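You operate a simulated robot arm through the tools that you are given. There is no shell and no other tool.

You are at the controls of a simulated robot arm. One attempt, no reset.

Task
Half-turn the lower grease cap and roll the carriage to and fro till grease shows beside the cap.
Fine: carriage switch off before the brake is freed, and it stays off; end at home with the brake on.
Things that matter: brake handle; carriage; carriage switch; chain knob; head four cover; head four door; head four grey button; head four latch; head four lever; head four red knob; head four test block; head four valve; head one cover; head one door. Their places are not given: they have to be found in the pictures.

Only the result counts: the job must be done as asked and must still hold three seconds after the hand-in. Knocking over, shifting, dropping, spilling or breaking anything else fails it. A push-on lid holds only when it is set on centred and level and pressed home; a screw cap is set on level and turned clockwise until tight.

Robot
A 6-joint arm with a two-finger parallel gripper, fixed in place. Base frame: the origin is at the foot of the arm, x ahead of it, y to its left, z up. Lengths are in m, angles in rad, forces in N, time in s.
With the tool pointing down near the work surface it reaches from about 0.1 to 0.46 m from the base axis. Its first joint turns from -2.007 to 2.007 rad. Payload 3.43 kg.
The tool frame sits at the grasp point between the pads (the TCP): z along the fingers, y along the line on which they close. The tips reach 0.034 m beyond it. Largest opening 0.128 m; finger width 0.024, thickness 0.012; the body of the gripper, 0.048 by 0.13 m, starts 0.096 m behind the TCP.
Orientation is told as [roll, pitch, yaw] about the base's x, y, z axes, in that order, counted from this pose: with the fingers straight down and closing along the base's y, the tool's x points along the base's -x, its y along +y and its z along -z.

Tools
- The arm moves only by the tool drive_tool. Its arguments are lists of equal length, an entry for each row: "linear": the shift along the tool's x, y, z in m, a list of three; "rot": the turn, a rotation vector about the tool's x, y, z in rad, a list of three. In form: {"linear": [[tx, ty, tz], ...], "rot": [[rx, ry, rz], ...]}. A call has 1 to 20 rows; each row shifts and turns the commanded pose from where the row before left it, along the tool's axes as they then stand. "jaw" is the finger opening in m, from 0 to 0.128, set as the call begins (left out, the last holds). Each row takes 0.2 s and may step no farther than 0.05 m and 0.15 rad from the row before; otherwise, or with a gripper value out of range, the whole call is refused. A pose out of reach is approached as far as the arm can. The call stops where the force on the tool passes 80 N (or 10 N more than at its start, if that is more) or the arm is blocked; 0.2 s more then pass. Each finger travels about 0.153 m/s and halts on what it meets, pressing with about 34 N; the grip force reading is that of the motor and also rises with nothing between the fingers. The clock runs only during rows and for 0.2 s after the last one: add rows that do not move to give the fingers time. It gives the time, the measured TCP pose, the force on the tool (base axes), the opening and the grip force at its end, in the units of the frame above (readings bear some noise), with the torque about the TCP (base axes, N m) and any sound that the robot's microphone picked up.
- Cameras (640 x 400 px; columns grow to the right, rows downward): "scene" is fixed at [0.0502, -0.651, 1.4291]; the picture's right is [0.81, -0.59, 0.00], its down [-0.28, -0.38, -0.88] and it looks along [0.52, 0.71, -0.47] (base axes); focal length 214 px, centre (320, 200). "wrist" rides on the gripper at [0.076, -0.011, -0.16] in the tool frame; the picture's right is [0.15, 0.99, 0.00], its down [-0.88, 0.13, -0.46] and it looks along [-0.45, 0.07, 0.89] (tool axes); focal length 234 px, centre (320, 200).
- grab_frame(camera): a new picture of that camera. The clock stands still meanwhile.
- slide_trunk(by): slides the trunk up (or, below 0, down) by that many m; the arm rides with it, the base frame stays. It gives what a move gives, with no picture.
- locate(camera, pixels): there is no depth. For up to 12 entries [column, row, z] of the newest picture of that camera ("zoom" is the newest enlarged one), the place [x, y] in the base frame at which the ray of that pixel passes the height z, good to about 0.002 m. The clock stands still meanwhile.
- inspect(camera, box): a new picture of the part [left, top, right, bottom] of that camera's present view, enlarged. The clock stands still meanwhile.
- sign_off(): hands the job in; it is judged then, once.

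Leave the gripper open and the arm clear of the work at the hand-in unless told otherwise.

The tools are called after "Call:" as a command line: name --argument value ..., lists and objects as JSON in quotes. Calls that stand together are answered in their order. drive_tool: Moves the arm, as the interface text tells. Its arguments: {"type":"object","properties":{"linear":{"type":"array","items":{"type":"array","items":{"type":"number"}}},"rot":{"type":"array","items":{"type":"array","items":{"type":"number"}}},"jaw":{"type":"number"}},"required":["linear","rot"]} The other tools are called the same way: slide_trunk (by) slides the trunk up or down; grab_frame (camera) takes a picture; locate (camera, pixels) gives the place at which the rays of pixels pass given heights; inspect (camera, box) takes an enlarged picture of a part of a camera's view; sign_off () hands the job in.

At the start:

```text
t: 0.0
tcp_pos: [0.359, -0.1081, 1.3966]
tcp_rot: [0.001, 0.001, 0.0]
contact_force: [-1.1, -1.0, -0.6]
moment: [-0.01, 0.01, 0.0]
finger_gap: 0.1282
grip_force: 0.2
trunk travel left (down, up): [-0.9, 0.09]
```

scene: 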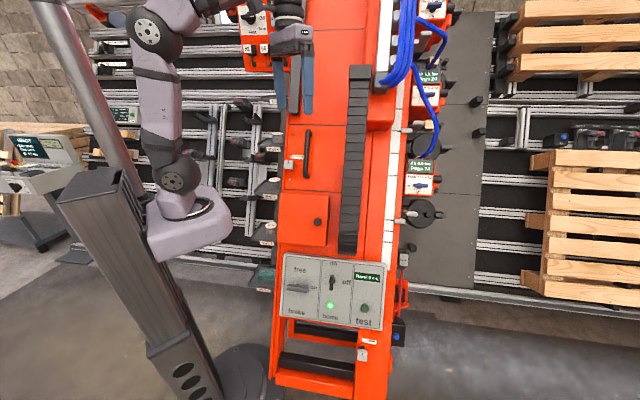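
wrist: 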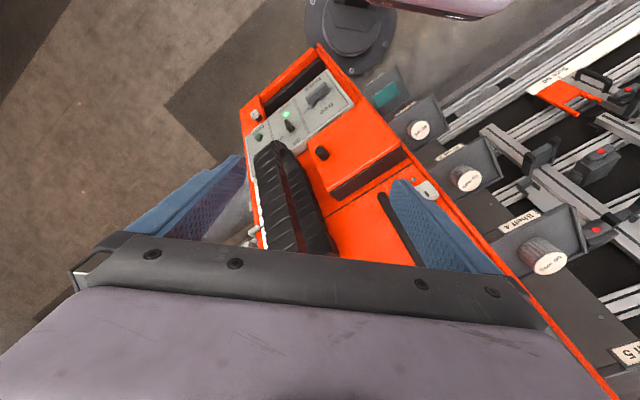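

I see a tall orange carriage column with a panel (brake free/brake, switch on/off, home lamp, test) at the bottom of the scene view. I'll zoom in on several parts before I move anything.

Call:
inspect --camera "scene" --box '[260, 240, 420, 340]'

Call:
inspect --camera "scene" --box '[240, 120, 460, 260]'

Call:
inspect --camera "scene" --box '[220, 0, 480, 160]'

Call:
inspect --camera "scene" --box '[240, 300, 440, 400]'

```text
4.00 times, centred on (340, 290) of scene
```

zoom: 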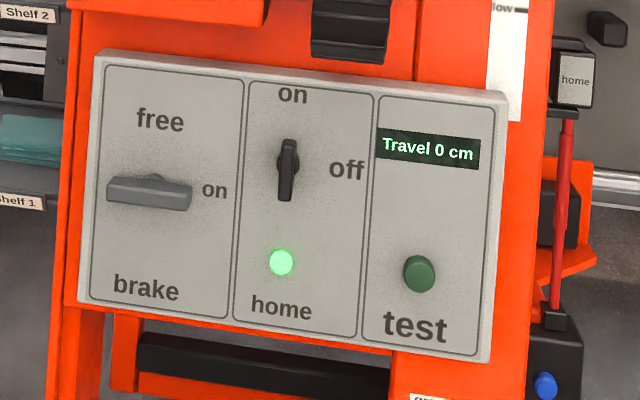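

```text
2.86 times, centred on (350, 190) of scene
```

zoom: 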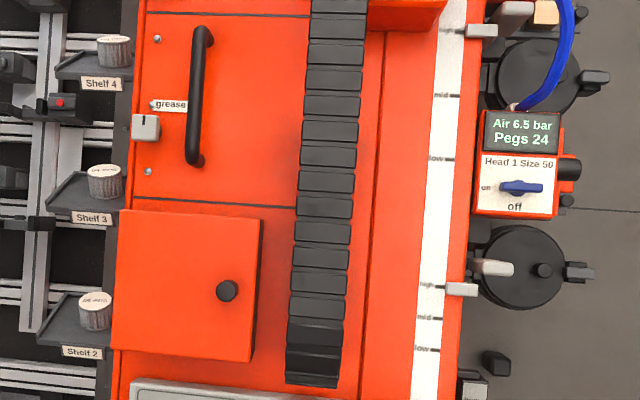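

```text
2.46 times, centred on (350, 80) of scene
```

zoom: 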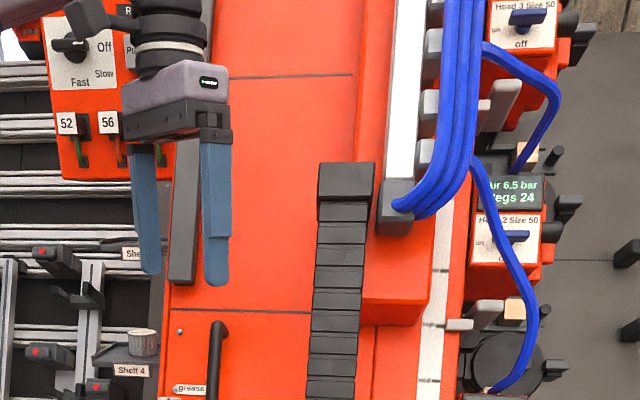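

```text
3.20 times, centred on (340, 350) of scene
```

zoom: 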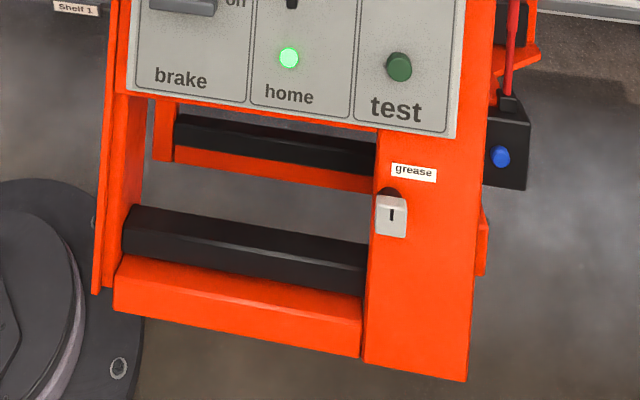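

The panel looks tilted and turned towards the camera. By matching the two views, the home lamp comes out near (0.41,-0.22,0.65). I'll zoom in on the remaining areas: the red rod and blue button at lower right, the left-top controls, and the wrist view.

Call:
inspect --camera "scene" --box '[376, 240, 440, 350]'

Call:
inspect --camera "scene" --box '[230, 0, 330, 70]'

Call:
inspect --camera "scene" --box '[380, 0, 500, 120]'

Call:
inspect --camera "scene" --box '[340, 330, 380, 370]'

Call:
inspect --camera "wrist" --box '[220, 40, 460, 240]'

Call:
inspect --camera "scene" --box '[0, 80, 300, 300]'

```text
3.64 times, centred on (408, 295) of scene
```

zoom: 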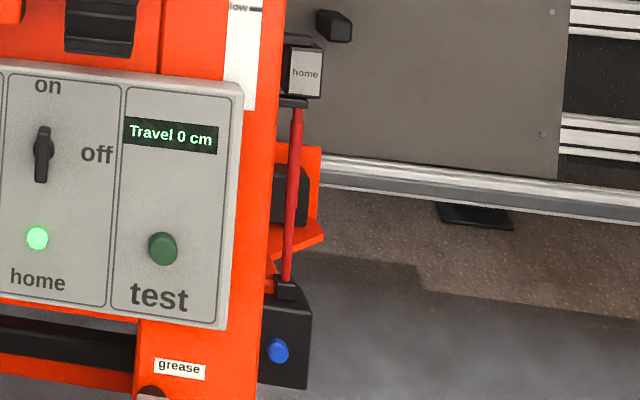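

```text
5.71 times, centred on (280, 35) of scene
```

zoom: 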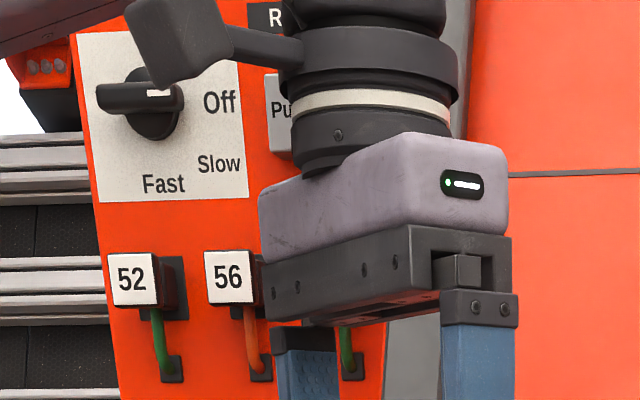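

```text
3.33 times, centred on (440, 60) of scene
```

zoom: 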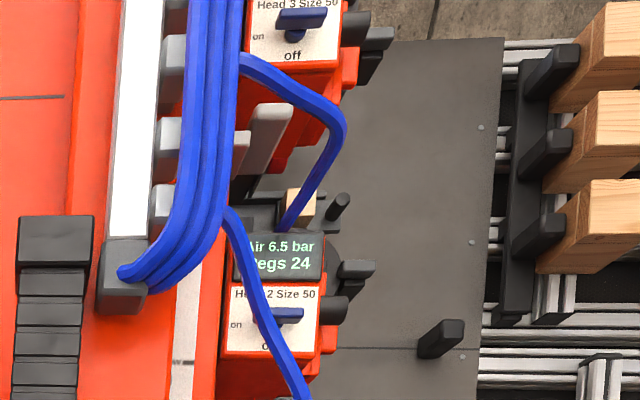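

```text
10.00 times, centred on (360, 350) of scene
```

zoom: 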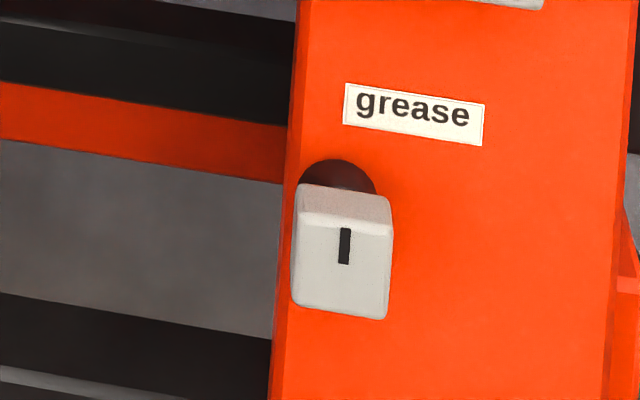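

```text
2.00 times, centred on (340, 140) of wrist
```

zoom: 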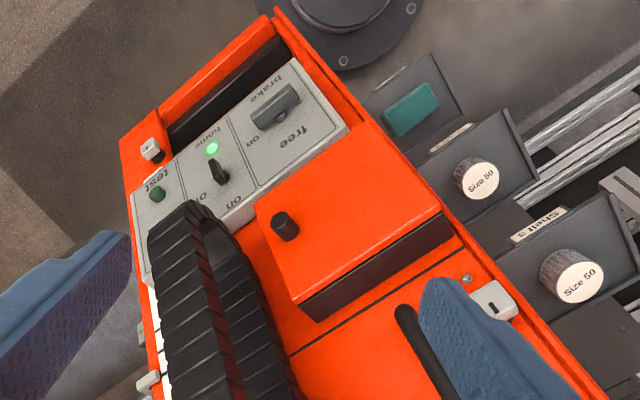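

```text
1.82 times, centred on (150, 190) of scene
```

zoom: 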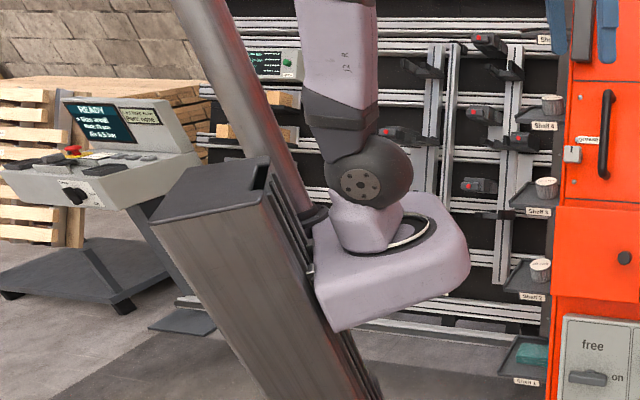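

I want exact rays for the panel features, so I'll locate them at two heights in both views: panel corners BL, TL and BR, plus lamp, brake, switch and test button.

Call:
locate --camera "scene" --pixels '[[280, 315, 0.6], [280, 315, 0.8], [284.25, 253.75, 0.6], [284.25, 253.75, 0.8], [382, 330.5, 0.6], [382, 330.5, 0.8], [330.25, 305.5, 0.6], [330.25, 305.5, 0.8], [317.8, 221.5, 0.8], [317.8, 221.5, 1.0], [361.5, 354.5, 0.4], [361.5, 354.5, 0.6]]'

Call:
locate --camera "wrist" --pixels '[[328.5, 69, 0.6], [328.5, 69, 0.8], [355, 102.5, 0.6], [355, 102.5, 0.8], [246, 133.5, 0.6], [246, 133.5, 0.8], [286, 114.5, 0.6], [286, 114.5, 0.8], [321.5, 153.5, 0.8], [321.5, 153.5, 1.0], [255, 115, 0.4], [255, 115, 0.6]]'

```text
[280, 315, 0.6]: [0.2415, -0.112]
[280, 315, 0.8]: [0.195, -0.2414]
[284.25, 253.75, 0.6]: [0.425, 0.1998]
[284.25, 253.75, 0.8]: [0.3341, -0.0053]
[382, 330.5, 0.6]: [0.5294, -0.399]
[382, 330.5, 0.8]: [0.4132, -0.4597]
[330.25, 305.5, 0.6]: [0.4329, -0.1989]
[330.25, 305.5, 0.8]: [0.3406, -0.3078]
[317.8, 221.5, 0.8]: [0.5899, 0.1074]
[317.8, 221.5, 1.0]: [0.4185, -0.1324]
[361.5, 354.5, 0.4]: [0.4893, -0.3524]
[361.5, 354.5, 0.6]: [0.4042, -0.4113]
```

```text
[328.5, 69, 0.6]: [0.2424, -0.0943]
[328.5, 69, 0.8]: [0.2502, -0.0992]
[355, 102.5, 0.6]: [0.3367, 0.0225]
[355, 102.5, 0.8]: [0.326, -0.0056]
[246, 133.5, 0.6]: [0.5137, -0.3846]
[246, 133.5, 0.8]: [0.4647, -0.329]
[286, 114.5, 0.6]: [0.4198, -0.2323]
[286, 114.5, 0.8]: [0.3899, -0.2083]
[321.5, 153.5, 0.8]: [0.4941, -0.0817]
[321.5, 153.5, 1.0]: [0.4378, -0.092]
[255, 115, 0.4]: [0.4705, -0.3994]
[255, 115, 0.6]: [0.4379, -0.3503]
```

The face runs along r≈(0.69,-0.725,0) and leans back about 25°. The lower grease cap is near (0.456,-0.377,0.483). Next I'll turn the tool in free air to face the panel: yaw about 0.75, then pitch the fingers forward.

Call:
drive_tool --linear '[[0.03, 0, 0], [0.03, 0, 0], [0, 0, 0], [0, 0, 0], [0, 0, 0], [0, 0, 0], [0, 0, 0], [0, 0, 0], [0, 0, 0], [0, 0, 0], [0, 0, 0], [0, 0, 0], [0, 0, 0]]' --rot '[[0, 0, -0.15], [0, 0, -0.15], [0, 0, -0.15], [0, 0, -0.15], [0, 0, -0.15], [0, -0.15, 0], [0, -0.15, 0], [0, -0.15, 0], [0, -0.15, 0], [0, -0.15, 0], [0, -0.15, 0], [0, -0.15, 0], [0, -0.1, 0]]' --jaw 0.06

```text
t: 2.8
tcp_pos: [0.2993, -0.1128, 1.3977]
tcp_rot: [-0.003, -1.152, 0.754]
contact_force: [0.2, 0.2, 0.2]
moment: [-0.02, -0.01, 0.0]
finger_gap: 0.0601
grip_force: 0.1
trunk travel left (down, up): [-0.9, 0.09]
```

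The tool now faces the column. I'll check both views.

Call:
grab_frame --camera "scene"

Call:
grab_frame --camera "wrist"

```text
taken
```

scene: 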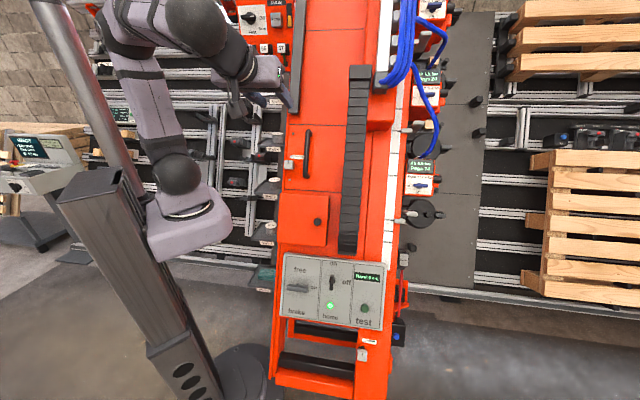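

```text
taken
```

wrist: 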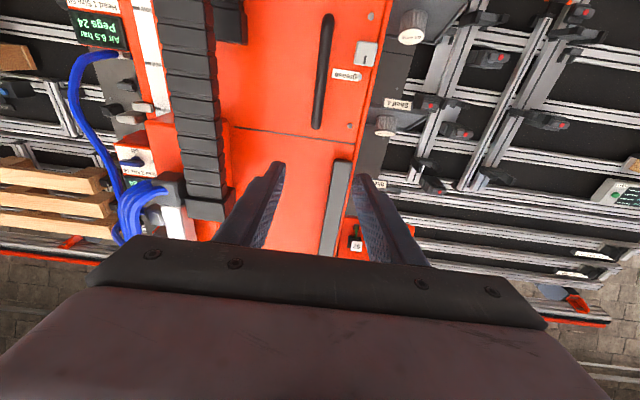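

Clear so far. I'll pull the tool back from the face and shift right, in front of the panel column, before lowering the trunk.

Call:
drive_tool --linear '[[0.0115, -0.031, -0.0258], [0.0115, -0.031, -0.0258], [0.0115, -0.031, -0.0258], [0.0115, -0.031, -0.0258], [0.0115, -0.031, -0.0258]]' --rot '[[0, 0, 0], [0, 0, 0], [0, 0, 0], [0, 0, 0], [0, 0, 0]]'

Call:
slide_trunk --by -0.25

Call:
grab_frame --camera "scene"

Call:
grab_frame --camera "wrist"

```text
t: 4.0
tcp_pos: [0.3276, -0.3061, 1.3731]
tcp_rot: [-0.002, -1.151, 0.749]
contact_force: [-0.2, -1.0, 0.5]
moment: [0.0, 0.01, 0.05]
finger_gap: 0.0598
grip_force: 0.0
out of reach, approached as far as the arm can: row 4, 5
trunk travel left (down, up): [-0.9, 0.09]
```

```text
t: 6.6
tcp_pos: [0.3264, -0.3041, 1.1244]
tcp_rot: [-0.003, -1.149, 0.751]
contact_force: [0.4, -0.2, -0.8]
moment: [0.02, 0.01, 0.01]
finger_gap: 0.0602
grip_force: 0.1
trunk travel left (down, up): [-0.65, 0.34]
```

```text
taken
```

scene: 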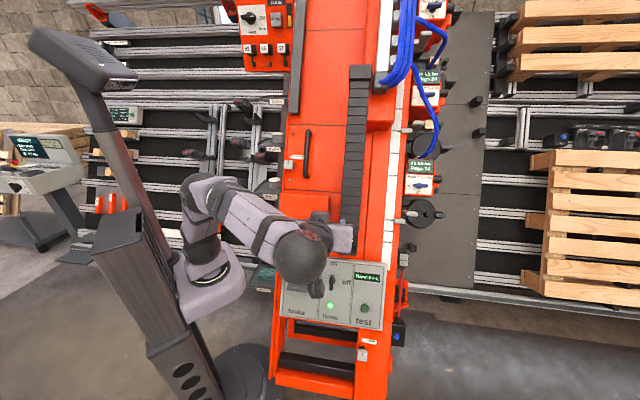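

```text
taken
```

wrist: 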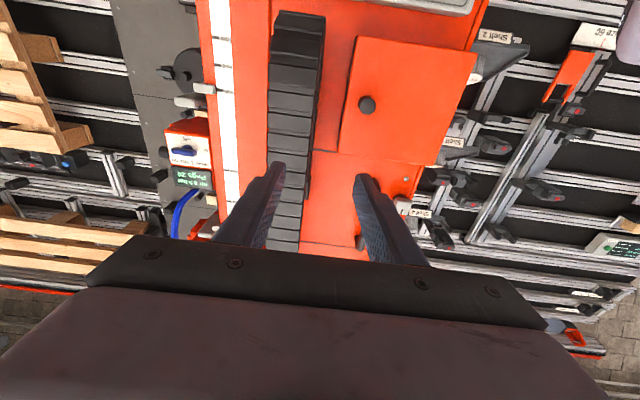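

Nothing is near the arm. The door knob is at about h=0.26 and the fingertips at about h=0.06. I'll lower the trunk another 0.25 m.

Call:
slide_trunk --by -0.25

Call:
grab_frame --camera "scene"

Call:
grab_frame --camera "wrist"

```text
t: 9.2
tcp_pos: [0.325, -0.3041, 0.8738]
tcp_rot: [-0.002, -1.149, 0.75]
contact_force: [-0.5, 0.7, 0.8]
moment: [0.0, -0.02, -0.03]
finger_gap: 0.0598
grip_force: 0.0
trunk travel left (down, up): [-0.4, 0.59]
```

```text
taken
```

scene: 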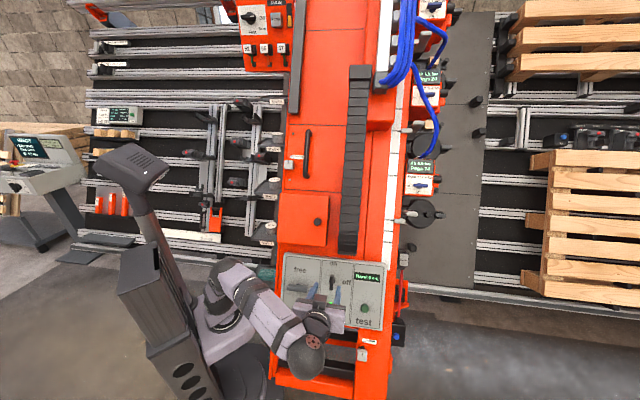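

```text
taken
```

wrist: 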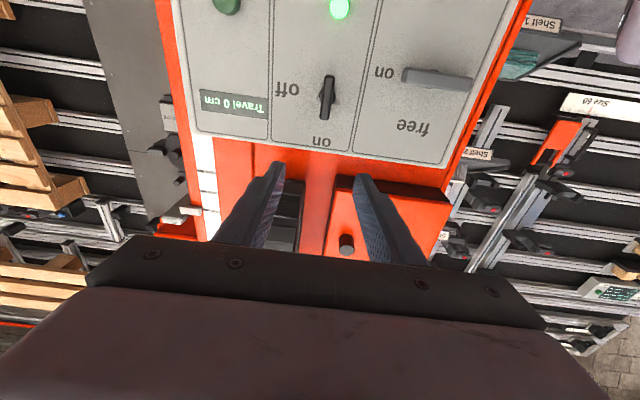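

The panel fills the top of the wrist view (upside-down). I'll locate its features here and in the scene view to fix the panel plane.

Call:
inspect --camera "wrist" --box '[170, 0, 490, 200]'

Call:
locate --camera "wrist" --pixels '[[193, 133, 0.75], [193, 133, 0.85], [446, 167, 0.75], [446, 167, 0.85], [339, 9, 0.6], [339, 9, 0.7], [327, 98, 0.7], [327, 98, 0.8], [437, 79, 0.7], [437, 79, 0.8], [348, 243, 0.9], [348, 243, 1.0]]'

Call:
locate --camera "scene" --pixels '[[387, 263.75, 0.75], [387, 263.75, 0.85], [284.25, 253.75, 0.75], [284.25, 253.75, 0.85], [330.25, 305.5, 0.6], [330.25, 305.5, 0.7], [331.75, 282.5, 0.7], [331.75, 282.5, 0.8], [297.5, 288, 0.7], [297.5, 288, 0.8]]'

```text
2.00 times, centred on (330, 100) of wrist
```

zoom: 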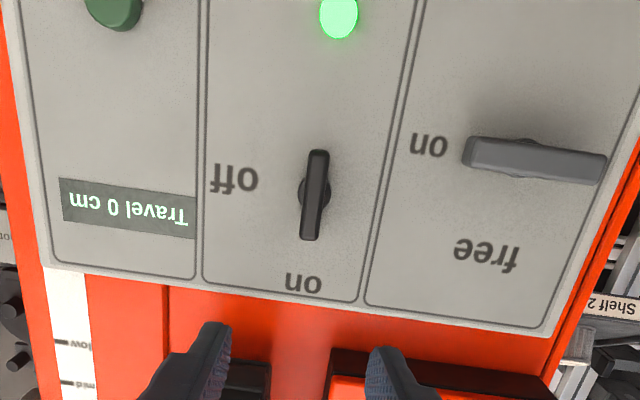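

```text
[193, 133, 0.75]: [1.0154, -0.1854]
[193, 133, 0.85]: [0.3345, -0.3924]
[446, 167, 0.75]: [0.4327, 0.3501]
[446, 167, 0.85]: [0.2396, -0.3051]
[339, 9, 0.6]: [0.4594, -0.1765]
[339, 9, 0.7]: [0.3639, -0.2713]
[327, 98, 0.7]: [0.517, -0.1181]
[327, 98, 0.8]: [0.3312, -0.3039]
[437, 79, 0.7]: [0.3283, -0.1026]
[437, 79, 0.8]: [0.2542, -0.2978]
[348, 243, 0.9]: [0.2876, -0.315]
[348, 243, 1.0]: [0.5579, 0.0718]
```

```text
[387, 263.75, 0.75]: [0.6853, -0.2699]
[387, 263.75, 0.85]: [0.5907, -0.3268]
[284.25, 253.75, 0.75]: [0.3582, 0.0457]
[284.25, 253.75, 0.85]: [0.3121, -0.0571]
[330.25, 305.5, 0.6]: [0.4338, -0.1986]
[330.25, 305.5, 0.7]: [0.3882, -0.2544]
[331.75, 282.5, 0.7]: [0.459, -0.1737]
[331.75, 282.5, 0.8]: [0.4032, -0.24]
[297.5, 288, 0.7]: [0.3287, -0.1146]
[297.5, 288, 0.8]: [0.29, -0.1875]
```

The panel plane fits now. The switch lever's outer centre is about (0.434,-0.204,0.745), the brake bar about (0.325,-0.121,0.709), and the tilt about 28°. I'll align the tool to the panel and move to about 8 cm in front of the switch, with the jaws at 0.05.

Call:
drive_tool --linear '[[0, 0, 0], [0, 0, 0], [0.0148, -0.0021, 0.0333], [0.0148, -0.0021, 0.0333], [0.0148, -0.0021, 0.0333], [0, 0, 0]]' --rot '[[0, 0.068, 0], [-0.031, 0, -0.0164], [0, 0, 0], [0, 0, 0], [0, 0, 0], [0, 0, 0]]' --jaw 0.05

Call:
grab_frame --camera "scene"

Call:
grab_frame --camera "wrist"

```text
t: 10.6
tcp_pos: [0.3802, -0.2583, 0.7852]
tcp_rot: [-0.002, -1.081, 0.784]
contact_force: [0.1, -0.7, -0.4]
moment: [0.0, 0.02, -0.02]
finger_gap: 0.05
grip_force: 0.1
out of reach, approached as far as the arm can: row 2
trunk travel left (down, up): [-0.4, 0.59]
```

```text
taken
```

scene: 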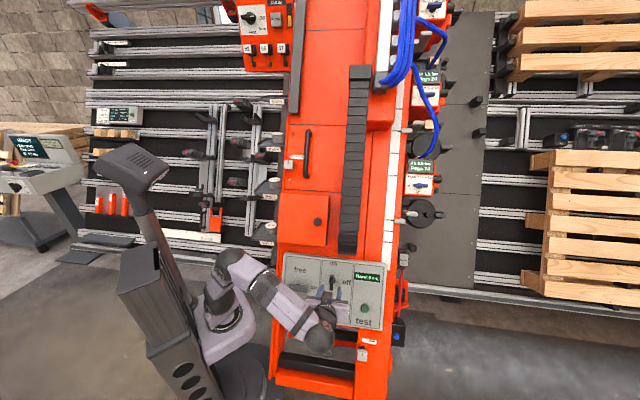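

```text
taken
```

wrist: 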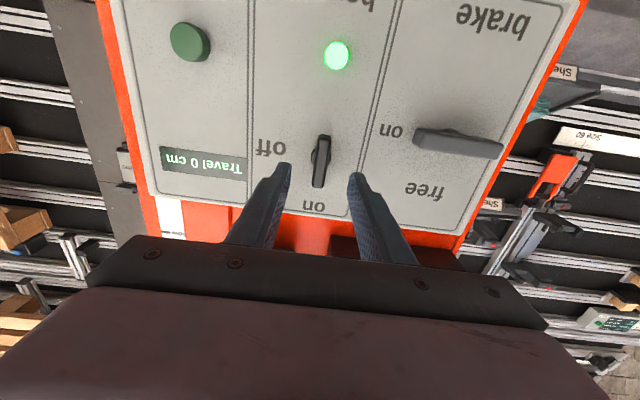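

The tool axis projects to about (320,159) in this view, and the lever centre sits at (321,160), so they line up. I'll advance 0.06 m and check.

Call:
drive_tool --linear '[[0, 0, 0.03], [0, 0, 0.03], [0, 0, 0]]' --rot '[[0, 0, 0], [0, 0, 0], [0, 0, 0]]'

Call:
inspect --camera "wrist" --box '[200, 60, 440, 260]'

Call:
inspect --camera "scene" --box '[270, 230, 430, 330]'

```text
t: 11.4
tcp_pos: [0.4198, -0.2193, 0.7578]
tcp_rot: [-0.002, -1.081, 0.783]
contact_force: [-0.4, -0.3, -1.2]
moment: [-0.03, 0.01, 0.0]
finger_gap: 0.05
grip_force: 0.1
trunk travel left (down, up): [-0.4, 0.59]
```

```text
2.00 times, centred on (320, 160) of wrist
```

zoom: 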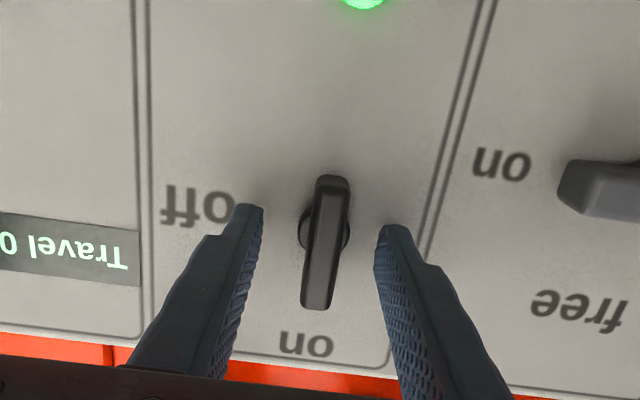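

```text
4.00 times, centred on (350, 280) of scene
```

zoom: 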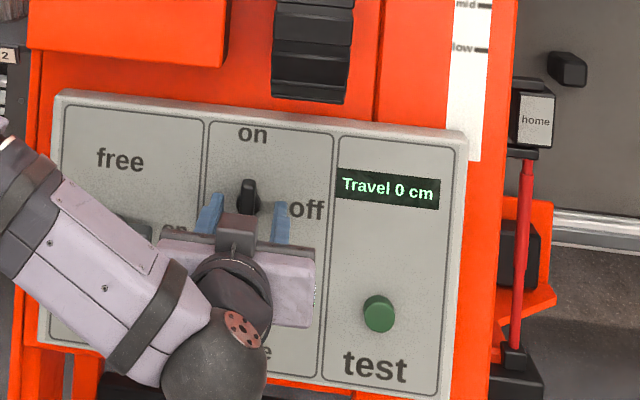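

The lever is centred between the fingers at wrist (322,182). I'll go in the last 0.016 m, then close on it.

Call:
drive_tool --linear '[[0, 0, 0.008], [0, 0, 0.008], [0, 0, 0]]' --rot '[[0, 0, 0], [0, 0, 0], [0, 0, 0]]'

Call:
drive_tool --linear '[[0, 0, 0], [0, 0, 0], [0, 0, 0]]' --rot '[[0, 0, 0], [0, 0, 0], [0, 0, 0]]' --jaw 0.004

Call:
inspect --camera "wrist" --box '[200, 60, 440, 260]'

```text
t: 12.2
tcp_pos: [0.4264, -0.2126, 0.7501]
tcp_rot: [-0.014, -1.084, 0.79]
contact_force: [-19.7, -18.1, 19.5]
moment: [0.53, 0.55, 0.73]
finger_gap: 0.0502
grip_force: 0.0
trunk travel left (down, up): [-0.4, 0.59]
```

```text
t: 13.0
tcp_pos: [0.4247, -0.2112, 0.7496]
tcp_rot: [-0.011, -1.083, 0.791]
contact_force: [-33.3, -17.3, 22.4]
moment: [-0.85, 1.37, 1.15]
finger_gap: 0.0139
grip_force: 44.7
trunk travel left (down, up): [-0.4, 0.59]
```

```text
2.00 times, centred on (320, 160) of wrist
```

zoom: 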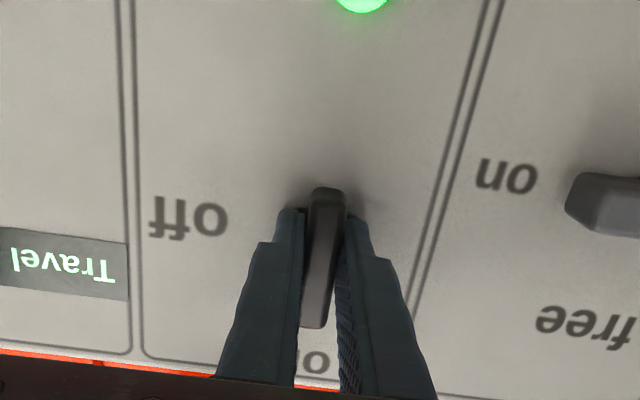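

The fingertips touched the panel (about 33 N). The lever is gripped at 0.014. I'll back off 6 mm to ease the push, then turn clockwise (seen from the front) towards "off".

Call:
drive_tool --linear '[[0, 0, -0.006], [0, 0, 0]]' --rot '[[0, 0, 0], [0, 0, 0]]'

Call:
drive_tool --linear '[[0, 0, 0], [0, 0, 0], [0, 0, 0]]' --rot '[[0, 0, 0.14], [0, 0, 0.14], [0, 0, 0.14]]'

```text
t: 13.6
tcp_pos: [0.4241, -0.2114, 0.7493]
tcp_rot: [0.005, -1.084, 0.779]
contact_force: [-9.6, 9.7, -2.9]
moment: [0.48, -0.87, 0.14]
finger_gap: 0.0137
grip_force: 44.4
trunk travel left (down, up): [-0.4, 0.59]
```

```text
t: 14.4
tcp_pos: [0.4245, -0.2123, 0.7506]
tcp_rot: [0.646, -0.935, 0.034]
contact_force: [-8.3, 20.5, -14.5]
moment: [-1.35, -1.45, 1.25]
finger_gap: 0.025
grip_force: 45.1
trunk travel left (down, up): [-0.4, 0.59]
```

The gap opened to 0.025, so the fingers may be twisting on the lever without turning it. I'll take a look.

Call:
inspect --camera "wrist" --box '[200, 60, 440, 260]'

Call:
inspect --camera "scene" --box '[270, 230, 430, 330]'

```text
2.00 times, centred on (320, 160) of wrist
```

zoom: 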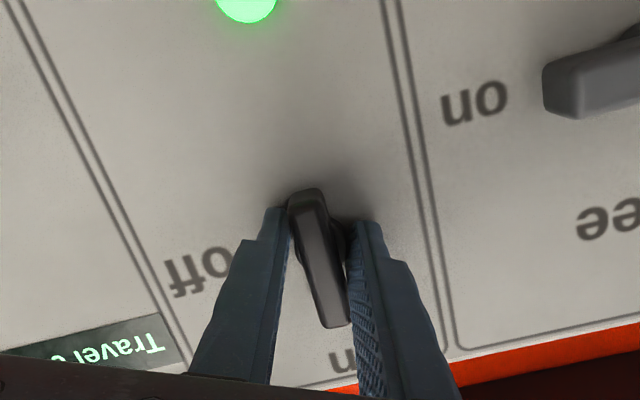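

```text
4.00 times, centred on (350, 280) of scene
```

zoom: 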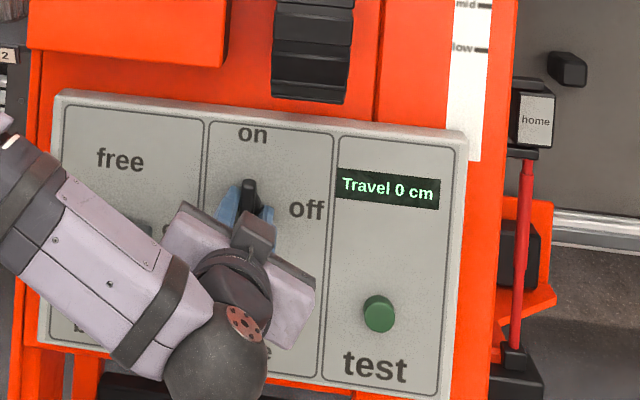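

The lever hardly moved, while the fingers twisted around it. I'll hold still for a moment to see whether the torque settles.

Call:
drive_tool --linear '[[0, 0, 0], [0, 0, 0], [0, 0, 0]]' --rot '[[0, 0, 0], [0, 0, 0], [0, 0, 0]]'

Call:
inspect --camera "wrist" --box '[260, 120, 380, 240]'

Call:
inspect --camera "scene" --box '[310, 260, 360, 300]'

```text
t: 15.2
tcp_pos: [0.4238, -0.2119, 0.7487]
tcp_rot: [0.647, -0.934, 0.03]
contact_force: [-5.9, 24.0, -17.7]
moment: [-1.06, -1.44, 1.18]
finger_gap: 0.0252
grip_force: 44.8
trunk travel left (down, up): [-0.4, 0.59]
```

```text
3.33 times, centred on (320, 180) of wrist
```

zoom: 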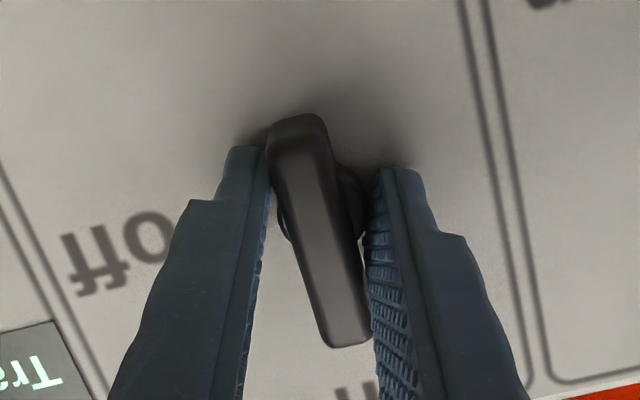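

```text
10.00 times, centred on (335, 280) of scene
```

zoom: 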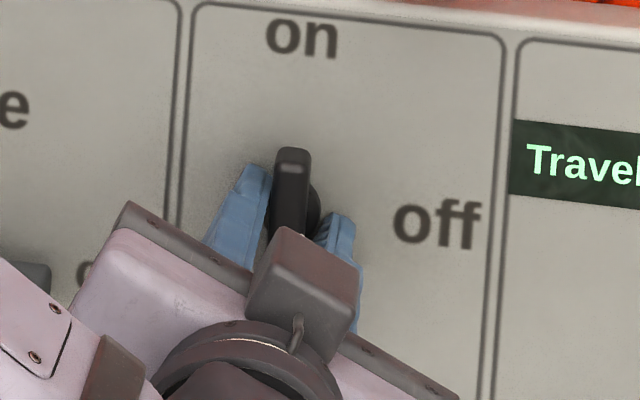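

The fingers bear on opposite ends of the lever, which makes a good couple, but it has not broken loose. I'll turn a little further and watch the readings.

Call:
drive_tool --linear '[[0, 0, 0], [0, 0, 0]]' --rot '[[0, 0, 0.12], [0, 0, 0.12]]'

Call:
inspect --camera "wrist" --box '[260, 120, 380, 240]'

Call:
inspect --camera "scene" --box '[310, 260, 360, 300]'

```text
t: 15.8
tcp_pos: [0.4225, -0.2133, 0.7499]
tcp_rot: [0.84, -0.777, -0.225]
contact_force: [-9.0, 20.8, -14.3]
moment: [-2.49, -1.91, 2.1]
finger_gap: 0.0341
grip_force: 44.6
trunk travel left (down, up): [-0.4, 0.59]
```

```text
3.33 times, centred on (320, 180) of wrist
```

zoom: 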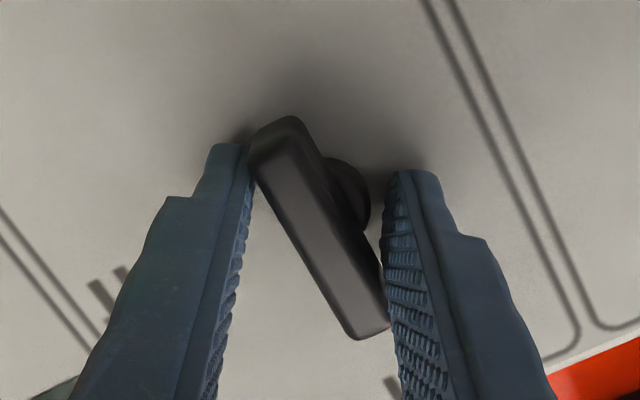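

```text
10.00 times, centred on (335, 280) of scene
```

zoom: 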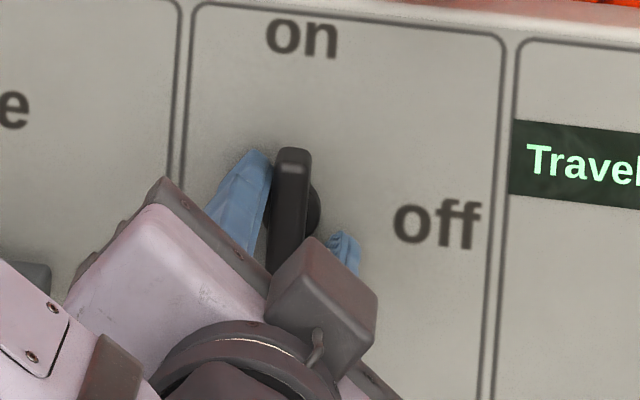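

The torque is about 3.7 N·m and the lever is still upright, so it doesn't yield this way with this grip. I'll turn back to neutral and feel the other direction gently.

Call:
drive_tool --linear '[[0, 0, 0], [0, 0, 0], [0, 0, 0], [0, 0, 0], [0, 0, 0]]' --rot '[[0, 0, -0.14], [0, 0, -0.14], [0, 0, -0.14], [0, 0, -0.14], [0, 0, -0.1]]'

Call:
drive_tool --linear '[[0, 0, 0], [0, 0, 0]]' --rot '[[0, 0, 0], [0, 0, 0]]'

Call:
inspect --camera "wrist" --box '[260, 120, 380, 240]'

Call:
inspect --camera "scene" --box '[310, 260, 360, 300]'

```text
t: 17.0
tcp_pos: [0.4235, -0.213, 0.7518]
tcp_rot: [-0.006, -1.082, 0.788]
contact_force: [-4.7, 12.0, 6.4]
moment: [0.41, 0.11, 0.68]
finger_gap: 0.0139
grip_force: 45.3
trunk travel left (down, up): [-0.4, 0.59]
```

```text
t: 17.6
tcp_pos: [0.423, -0.2123, 0.7515]
tcp_rot: [-0.003, -1.084, 0.788]
contact_force: [-5.1, 8.8, 11.0]
moment: [0.28, 0.08, 0.49]
finger_gap: 0.0138
grip_force: 44.4
trunk travel left (down, up): [-0.4, 0.59]
```

```text
3.33 times, centred on (320, 180) of wrist
```

zoom: 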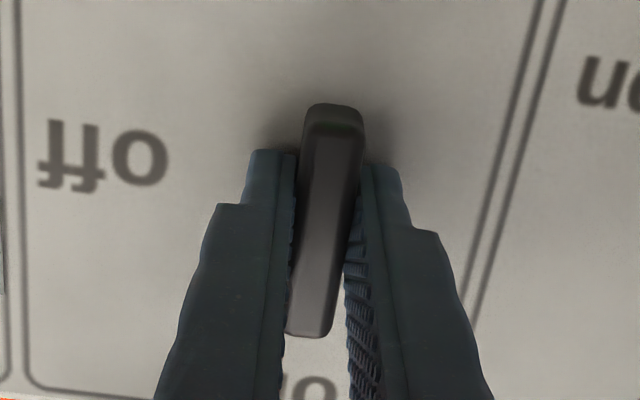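

```text
10.00 times, centred on (335, 280) of scene
```

zoom: 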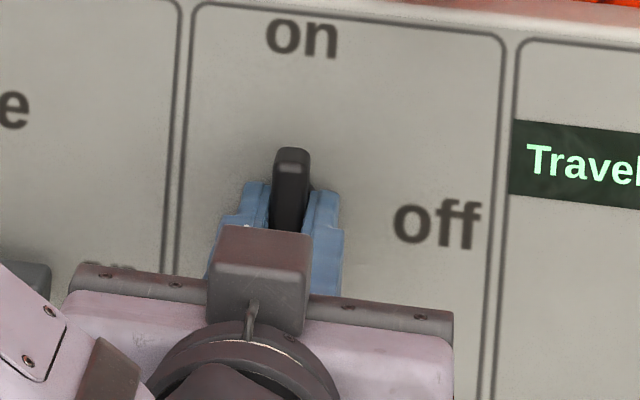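

Back at neutral. The lever stands straight, with its pointer end up at "on". I'll try a gentle turn the other way to feel for motion.

Call:
drive_tool --linear '[[0, 0, 0], [0, 0, 0], [0, 0, 0]]' --rot '[[0, 0, -0.12], [0, 0, -0.12], [0, 0, 0]]'

Call:
inspect --camera "scene" --box '[310, 260, 360, 300]'

```text
t: 18.4
tcp_pos: [0.4238, -0.2148, 0.7506]
tcp_rot: [-0.427, -1.027, 1.264]
contact_force: [-4.4, 2.6, 9.6]
moment: [-0.02, 0.6, 0.75]
finger_gap: 0.0125
grip_force: 45.3
trunk travel left (down, up): [-0.4, 0.59]
```

```text
10.00 times, centred on (335, 280) of scene
```

zoom: 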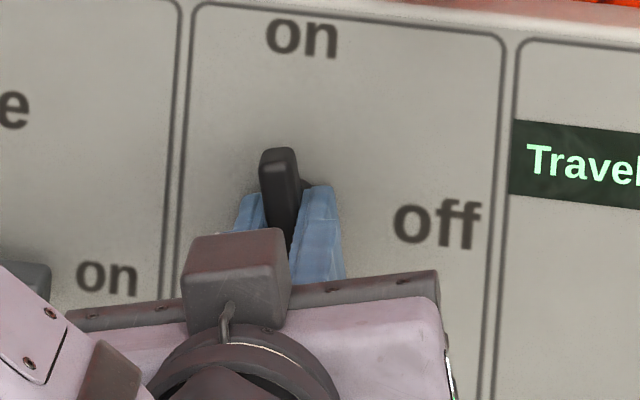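

The lever follows anticlockwise with little torque, so it turns that way (the clockwise side was its stop). I'll continue anticlockwise and watch.

Call:
drive_tool --linear '[[0, 0, 0], [0, 0, 0], [0, 0, 0], [0, 0, 0]]' --rot '[[0, 0, -0.14], [0, 0, -0.14], [0, 0, -0.14], [0, 0, -0.14]]'

Call:
inspect --camera "scene" --box '[310, 260, 360, 300]'

Call:
inspect --camera "wrist" --box '[200, 60, 440, 260]'

```text
t: 19.4
tcp_pos: [0.4234, -0.2164, 0.751]
tcp_rot: [-0.934, -0.656, 1.925]
contact_force: [2.9, -5.6, 8.0]
moment: [0.0, 0.36, 1.3]
finger_gap: 0.0127
grip_force: 44.4
trunk travel left (down, up): [-0.4, 0.59]
```

```text
10.00 times, centred on (335, 280) of scene
```

zoom: 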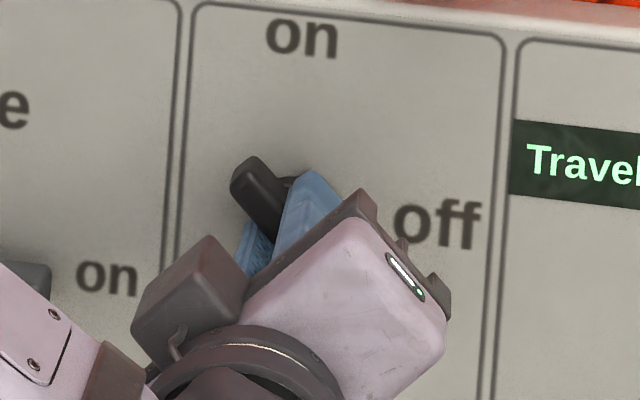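

```text
2.00 times, centred on (320, 160) of wrist
```

zoom: 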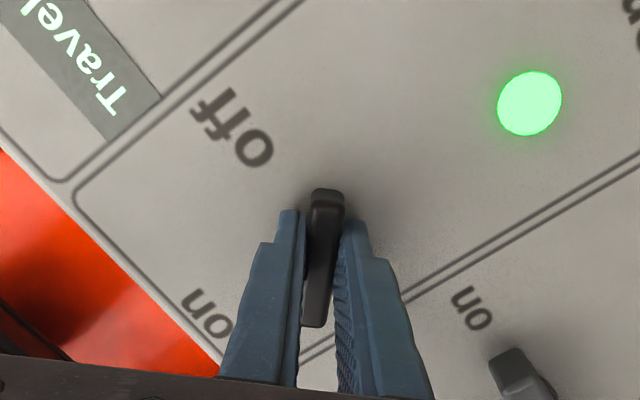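

The lever is at about 46° and still free. I'll continue to 90°.

Call:
drive_tool --linear '[[0, 0, 0], [0, 0, 0], [0, 0, 0], [0, 0, 0], [0, 0, 0], [0, 0, 0]]' --rot '[[0, 0, -0.14], [0, 0, -0.14], [0, 0, -0.14], [0, 0, -0.14], [0, 0, -0.14], [0, 0, -0.07]]'

Call:
inspect --camera "scene" --box '[280, 245, 390, 325]'

Call:
inspect --camera "wrist" --box '[200, 60, 440, 260]'

```text
t: 19.9
tcp_pos: [0.4259, -0.2155, 0.7522]
tcp_rot: [-0.898, -0.538, 2.051]
contact_force: [-5.6, 7.1, -9.8]
moment: [-0.37, -0.59, -1.26]
finger_gap: 0.0157
grip_force: 44.6
out of reach, approached as far as the arm can: row 1, 2
trunk travel left (down, up): [-0.4, 0.59]
stopped in row 2: the force on the tool passed its limit at 83 N (the readings are from after the stop); the commanded pose is now the measured one
```

```text
5.00 times, centred on (335, 285) of scene
```

zoom: 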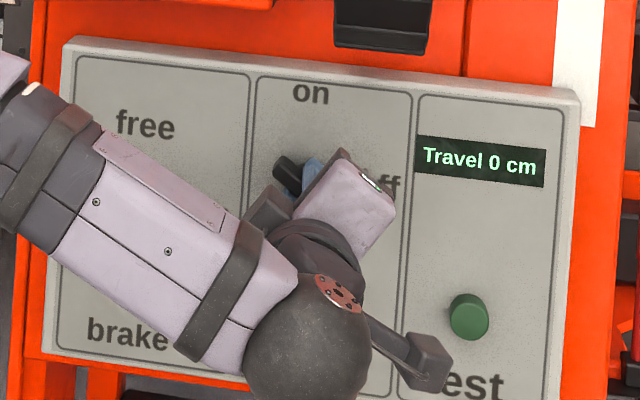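

```text
2.00 times, centred on (320, 160) of wrist
```

zoom: 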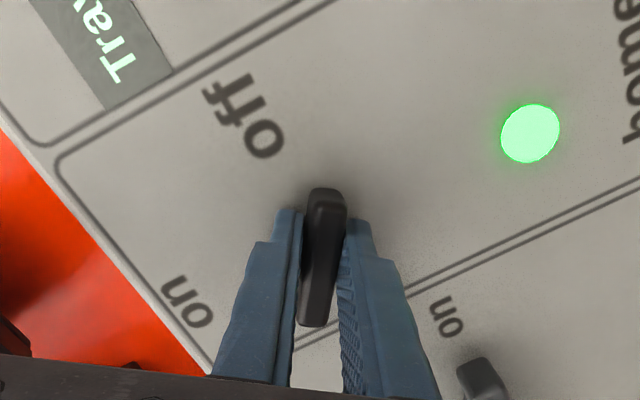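

The wrist reached a joint limit with the lever at about 55°. I'll open, back off, and look for another grip orientation.

Call:
drive_tool --linear '[[0, 0, 0], [0, 0, 0], [0, 0, -0.03], [0, 0, -0.03]]' --rot '[[0, 0, 0], [0, 0, 0], [0, 0, 0], [0, 0, 0]]' --jaw 0.05

Call:
grab_frame --camera "wrist"

Call:
grab_frame --camera "scene"

```text
t: 20.9
tcp_pos: [0.3964, -0.2564, 0.786]
tcp_rot: [-0.901, -0.535, 2.051]
contact_force: [0.5, -0.5, 0.0]
moment: [0.02, -0.04, -0.01]
finger_gap: 0.0498
grip_force: 0.2
trunk travel left (down, up): [-0.4, 0.59]
```

```text
taken
```

wrist: 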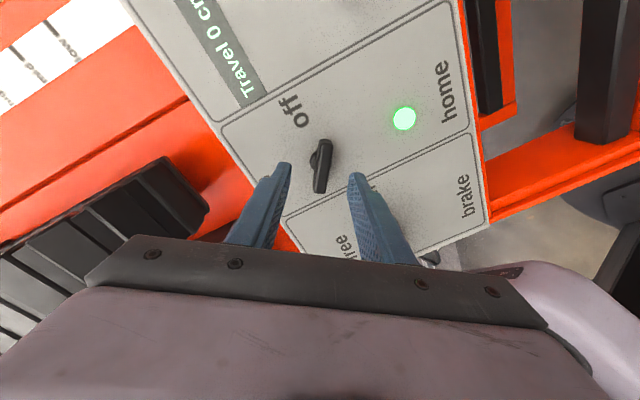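

```text
taken
```

scene: 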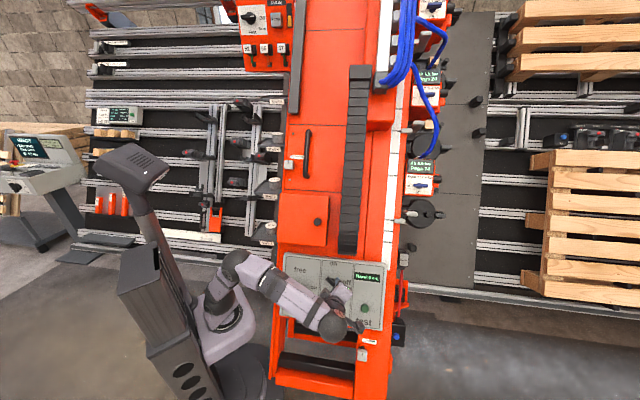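

The lever stays at about 57° anticlockwise. I'll unwind the tool to neutral first and re-level it.

Call:
drive_tool --linear '[[0, 0, 0], [0, 0, 0], [0, 0, 0], [0, 0, 0], [0, 0, 0], [0, 0, 0], [0, 0, 0]]' --rot '[[0, 0, 0.136], [0, 0, 0.136], [0, 0, 0.136], [0, 0, 0.136], [0, 0, 0.136], [0, 0, 0.136], [0, 0, 0.136]]'

```text
t: 22.5
tcp_pos: [0.3939, -0.2535, 0.7862]
tcp_rot: [0.051, -1.007, 0.805]
contact_force: [-0.8, -0.2, -0.4]
moment: [-0.02, 0.01, 0.01]
finger_gap: 0.05
grip_force: 0.1
trunk travel left (down, up): [-0.4, 0.59]
```

I'll apply the levelling correction, then wind the tool clockwise about 2.15 rad at standoff, to grip the lever from the other side.

Call:
drive_tool --linear '[[0, 0, 0], [0, 0, 0], [0, 0, 0], [0, 0, 0], [0, 0, 0], [0, 0, 0], [0, 0, 0], [0, 0, 0], [0, 0, 0], [0, 0, 0], [0, 0, 0], [0, 0, 0], [0, 0, 0], [0, 0, 0], [0, 0, 0], [0, 0, 0]]' --rot '[[0.069, -0.074, 0.009], [0, 0, 0.145], [0, 0, 0.145], [0, 0, 0.145], [0, 0, 0.145], [0, 0, 0.145], [0, 0, 0.145], [0, 0, 0.145], [0, 0, 0.145], [0, 0, 0.145], [0, 0, 0.145], [0, 0, 0.145], [0, 0, 0.145], [0, 0, 0.145], [0, 0, 0.145], [0, 0, 0.12]]'

Call:
grab_frame --camera "wrist"

Call:
grab_frame --camera "scene"

```text
t: 25.9
tcp_pos: [0.3941, -0.2555, 0.7862]
tcp_rot: [1.004, 0.504, -1.086]
contact_force: [0.1, -0.4, 0.3]
moment: [0.02, 0.01, -0.01]
finger_gap: 0.0499
grip_force: 0.1
trunk travel left (down, up): [-0.4, 0.59]
```

```text
taken
```

wrist: 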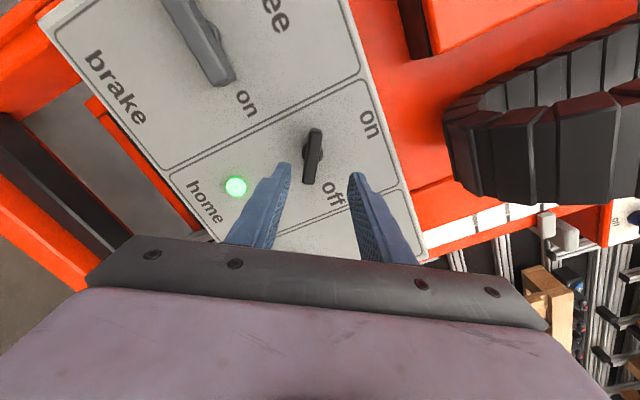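

```text
taken
```

scene: 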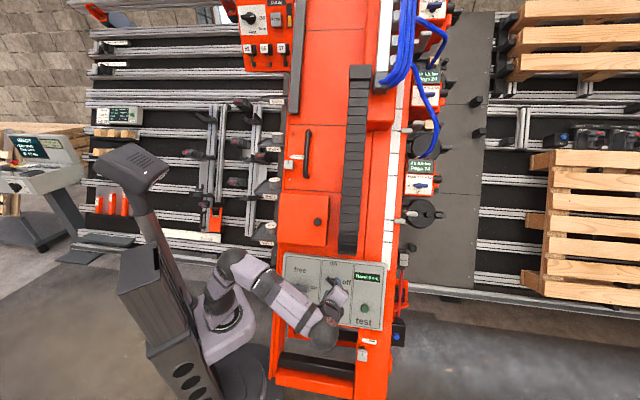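

Reachable. In this view the lever centre is at (313.5,155.5), against an expected (319.5,162), and it is rotated about 0.17 rad relative to the jaws. I'll correct both, advance 0.04 and look.

Call:
drive_tool --linear '[[0.0055, -0.0085, 0], [0, 0, 0.02], [0, 0, 0.02], [0, 0, 0]]' --rot '[[0, 0, 0.145], [0, 0, 0.025], [0, 0, 0], [0, 0, 0]]'

Call:
inspect --camera "wrist" --box '[200, 60, 440, 260]'

```text
t: 26.9
tcp_pos: [0.4115, -0.2249, 0.7634]
tcp_rot: [0.943, 0.644, -1.201]
contact_force: [-0.1, -0.2, -0.1]
moment: [-0.02, 0.0, -0.01]
finger_gap: 0.05
grip_force: 0.1
trunk travel left (down, up): [-0.4, 0.59]
```

```text
2.00 times, centred on (320, 160) of wrist
```

zoom: 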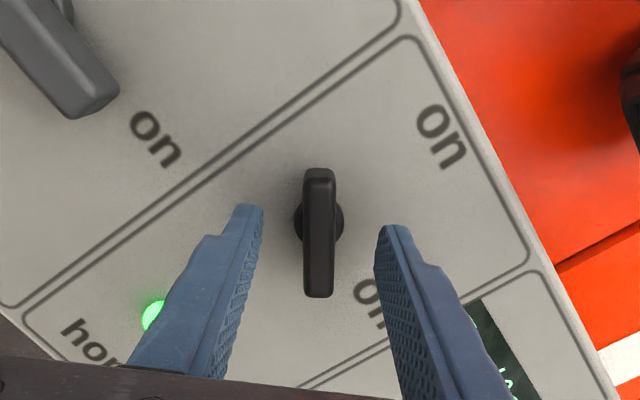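

Centred. I'll go in 0.016 m and close.

Call:
drive_tool --linear '[[0, 0, 0.008], [0, 0, 0.007], [0, 0, 0]]' --rot '[[0, 0, -0.07], [0, 0, 0], [0, 0, 0]]'

Call:
drive_tool --linear '[[0, 0, 0], [0, 0, 0], [0, 0, 0]]' --rot '[[0, 0, 0], [0, 0, 0], [0, 0, 0]]' --jaw 0.004

Call:
inspect --camera "wrist" --box '[200, 60, 440, 260]'

```text
t: 27.7
tcp_pos: [0.4198, -0.2162, 0.7556]
tcp_rot: [0.971, 0.588, -1.148]
contact_force: [-0.2, -0.3, -0.8]
moment: [-0.01, 0.02, 0.07]
finger_gap: 0.0496
grip_force: 0.1
trunk travel left (down, up): [-0.4, 0.59]
```

```text
t: 28.5
tcp_pos: [0.4206, -0.2153, 0.7559]
tcp_rot: [0.97, 0.585, -1.148]
contact_force: [-1.6, 1.2, -1.9]
moment: [-0.2, 0.08, -0.17]
finger_gap: 0.0136
grip_force: 45.3
trunk travel left (down, up): [-0.4, 0.59]
```

```text
2.00 times, centred on (320, 160) of wrist
```

zoom: 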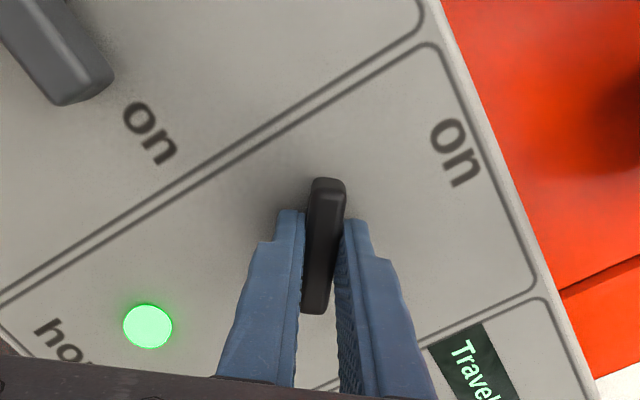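

A clean grip at 0.0136. Turning anticlockwise about 0.68 rad to bring the lever horizontal.

Call:
drive_tool --linear '[[0, 0, 0], [0, 0, 0], [0, 0, 0], [0, 0, 0], [0, 0, 0], [0, 0, 0]]' --rot '[[0, 0, -0.14], [0, 0, -0.14], [0, 0, -0.14], [0, 0, -0.14], [0, 0, -0.12], [0, 0, 0]]'

Call:
inspect --camera "wrist" --box '[200, 60, 440, 260]'

Call:
inspect --camera "scene" --box '[280, 245, 390, 325]'

```text
t: 29.9
tcp_pos: [0.421, -0.214, 0.7545]
tcp_rot: [1.082, -0.002, -0.786]
contact_force: [-5.8, -1.8, -4.4]
moment: [0.4, -0.03, -0.11]
finger_gap: 0.0138
grip_force: 45.1
trunk travel left (down, up): [-0.4, 0.59]
```

```text
2.00 times, centred on (320, 160) of wrist
```

zoom: 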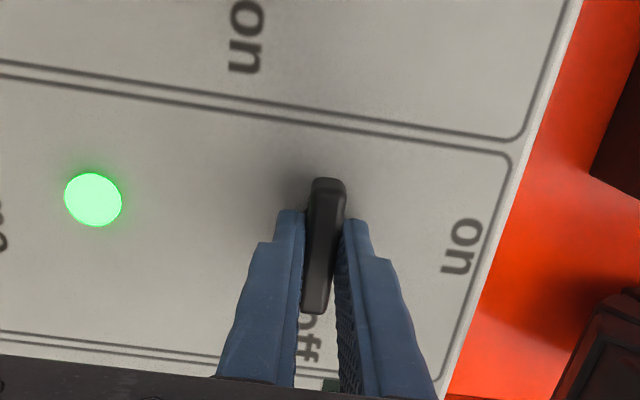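

```text
5.00 times, centred on (335, 285) of scene
```

zoom: 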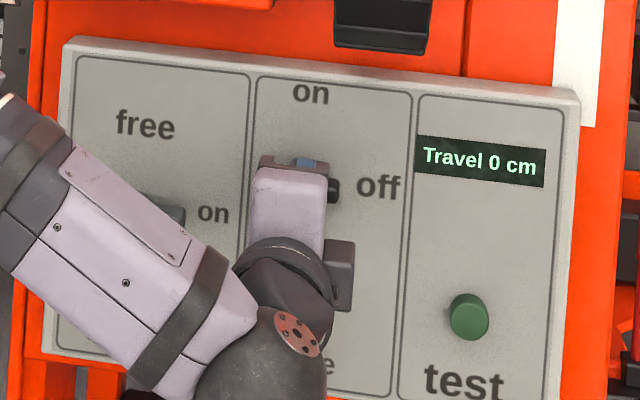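

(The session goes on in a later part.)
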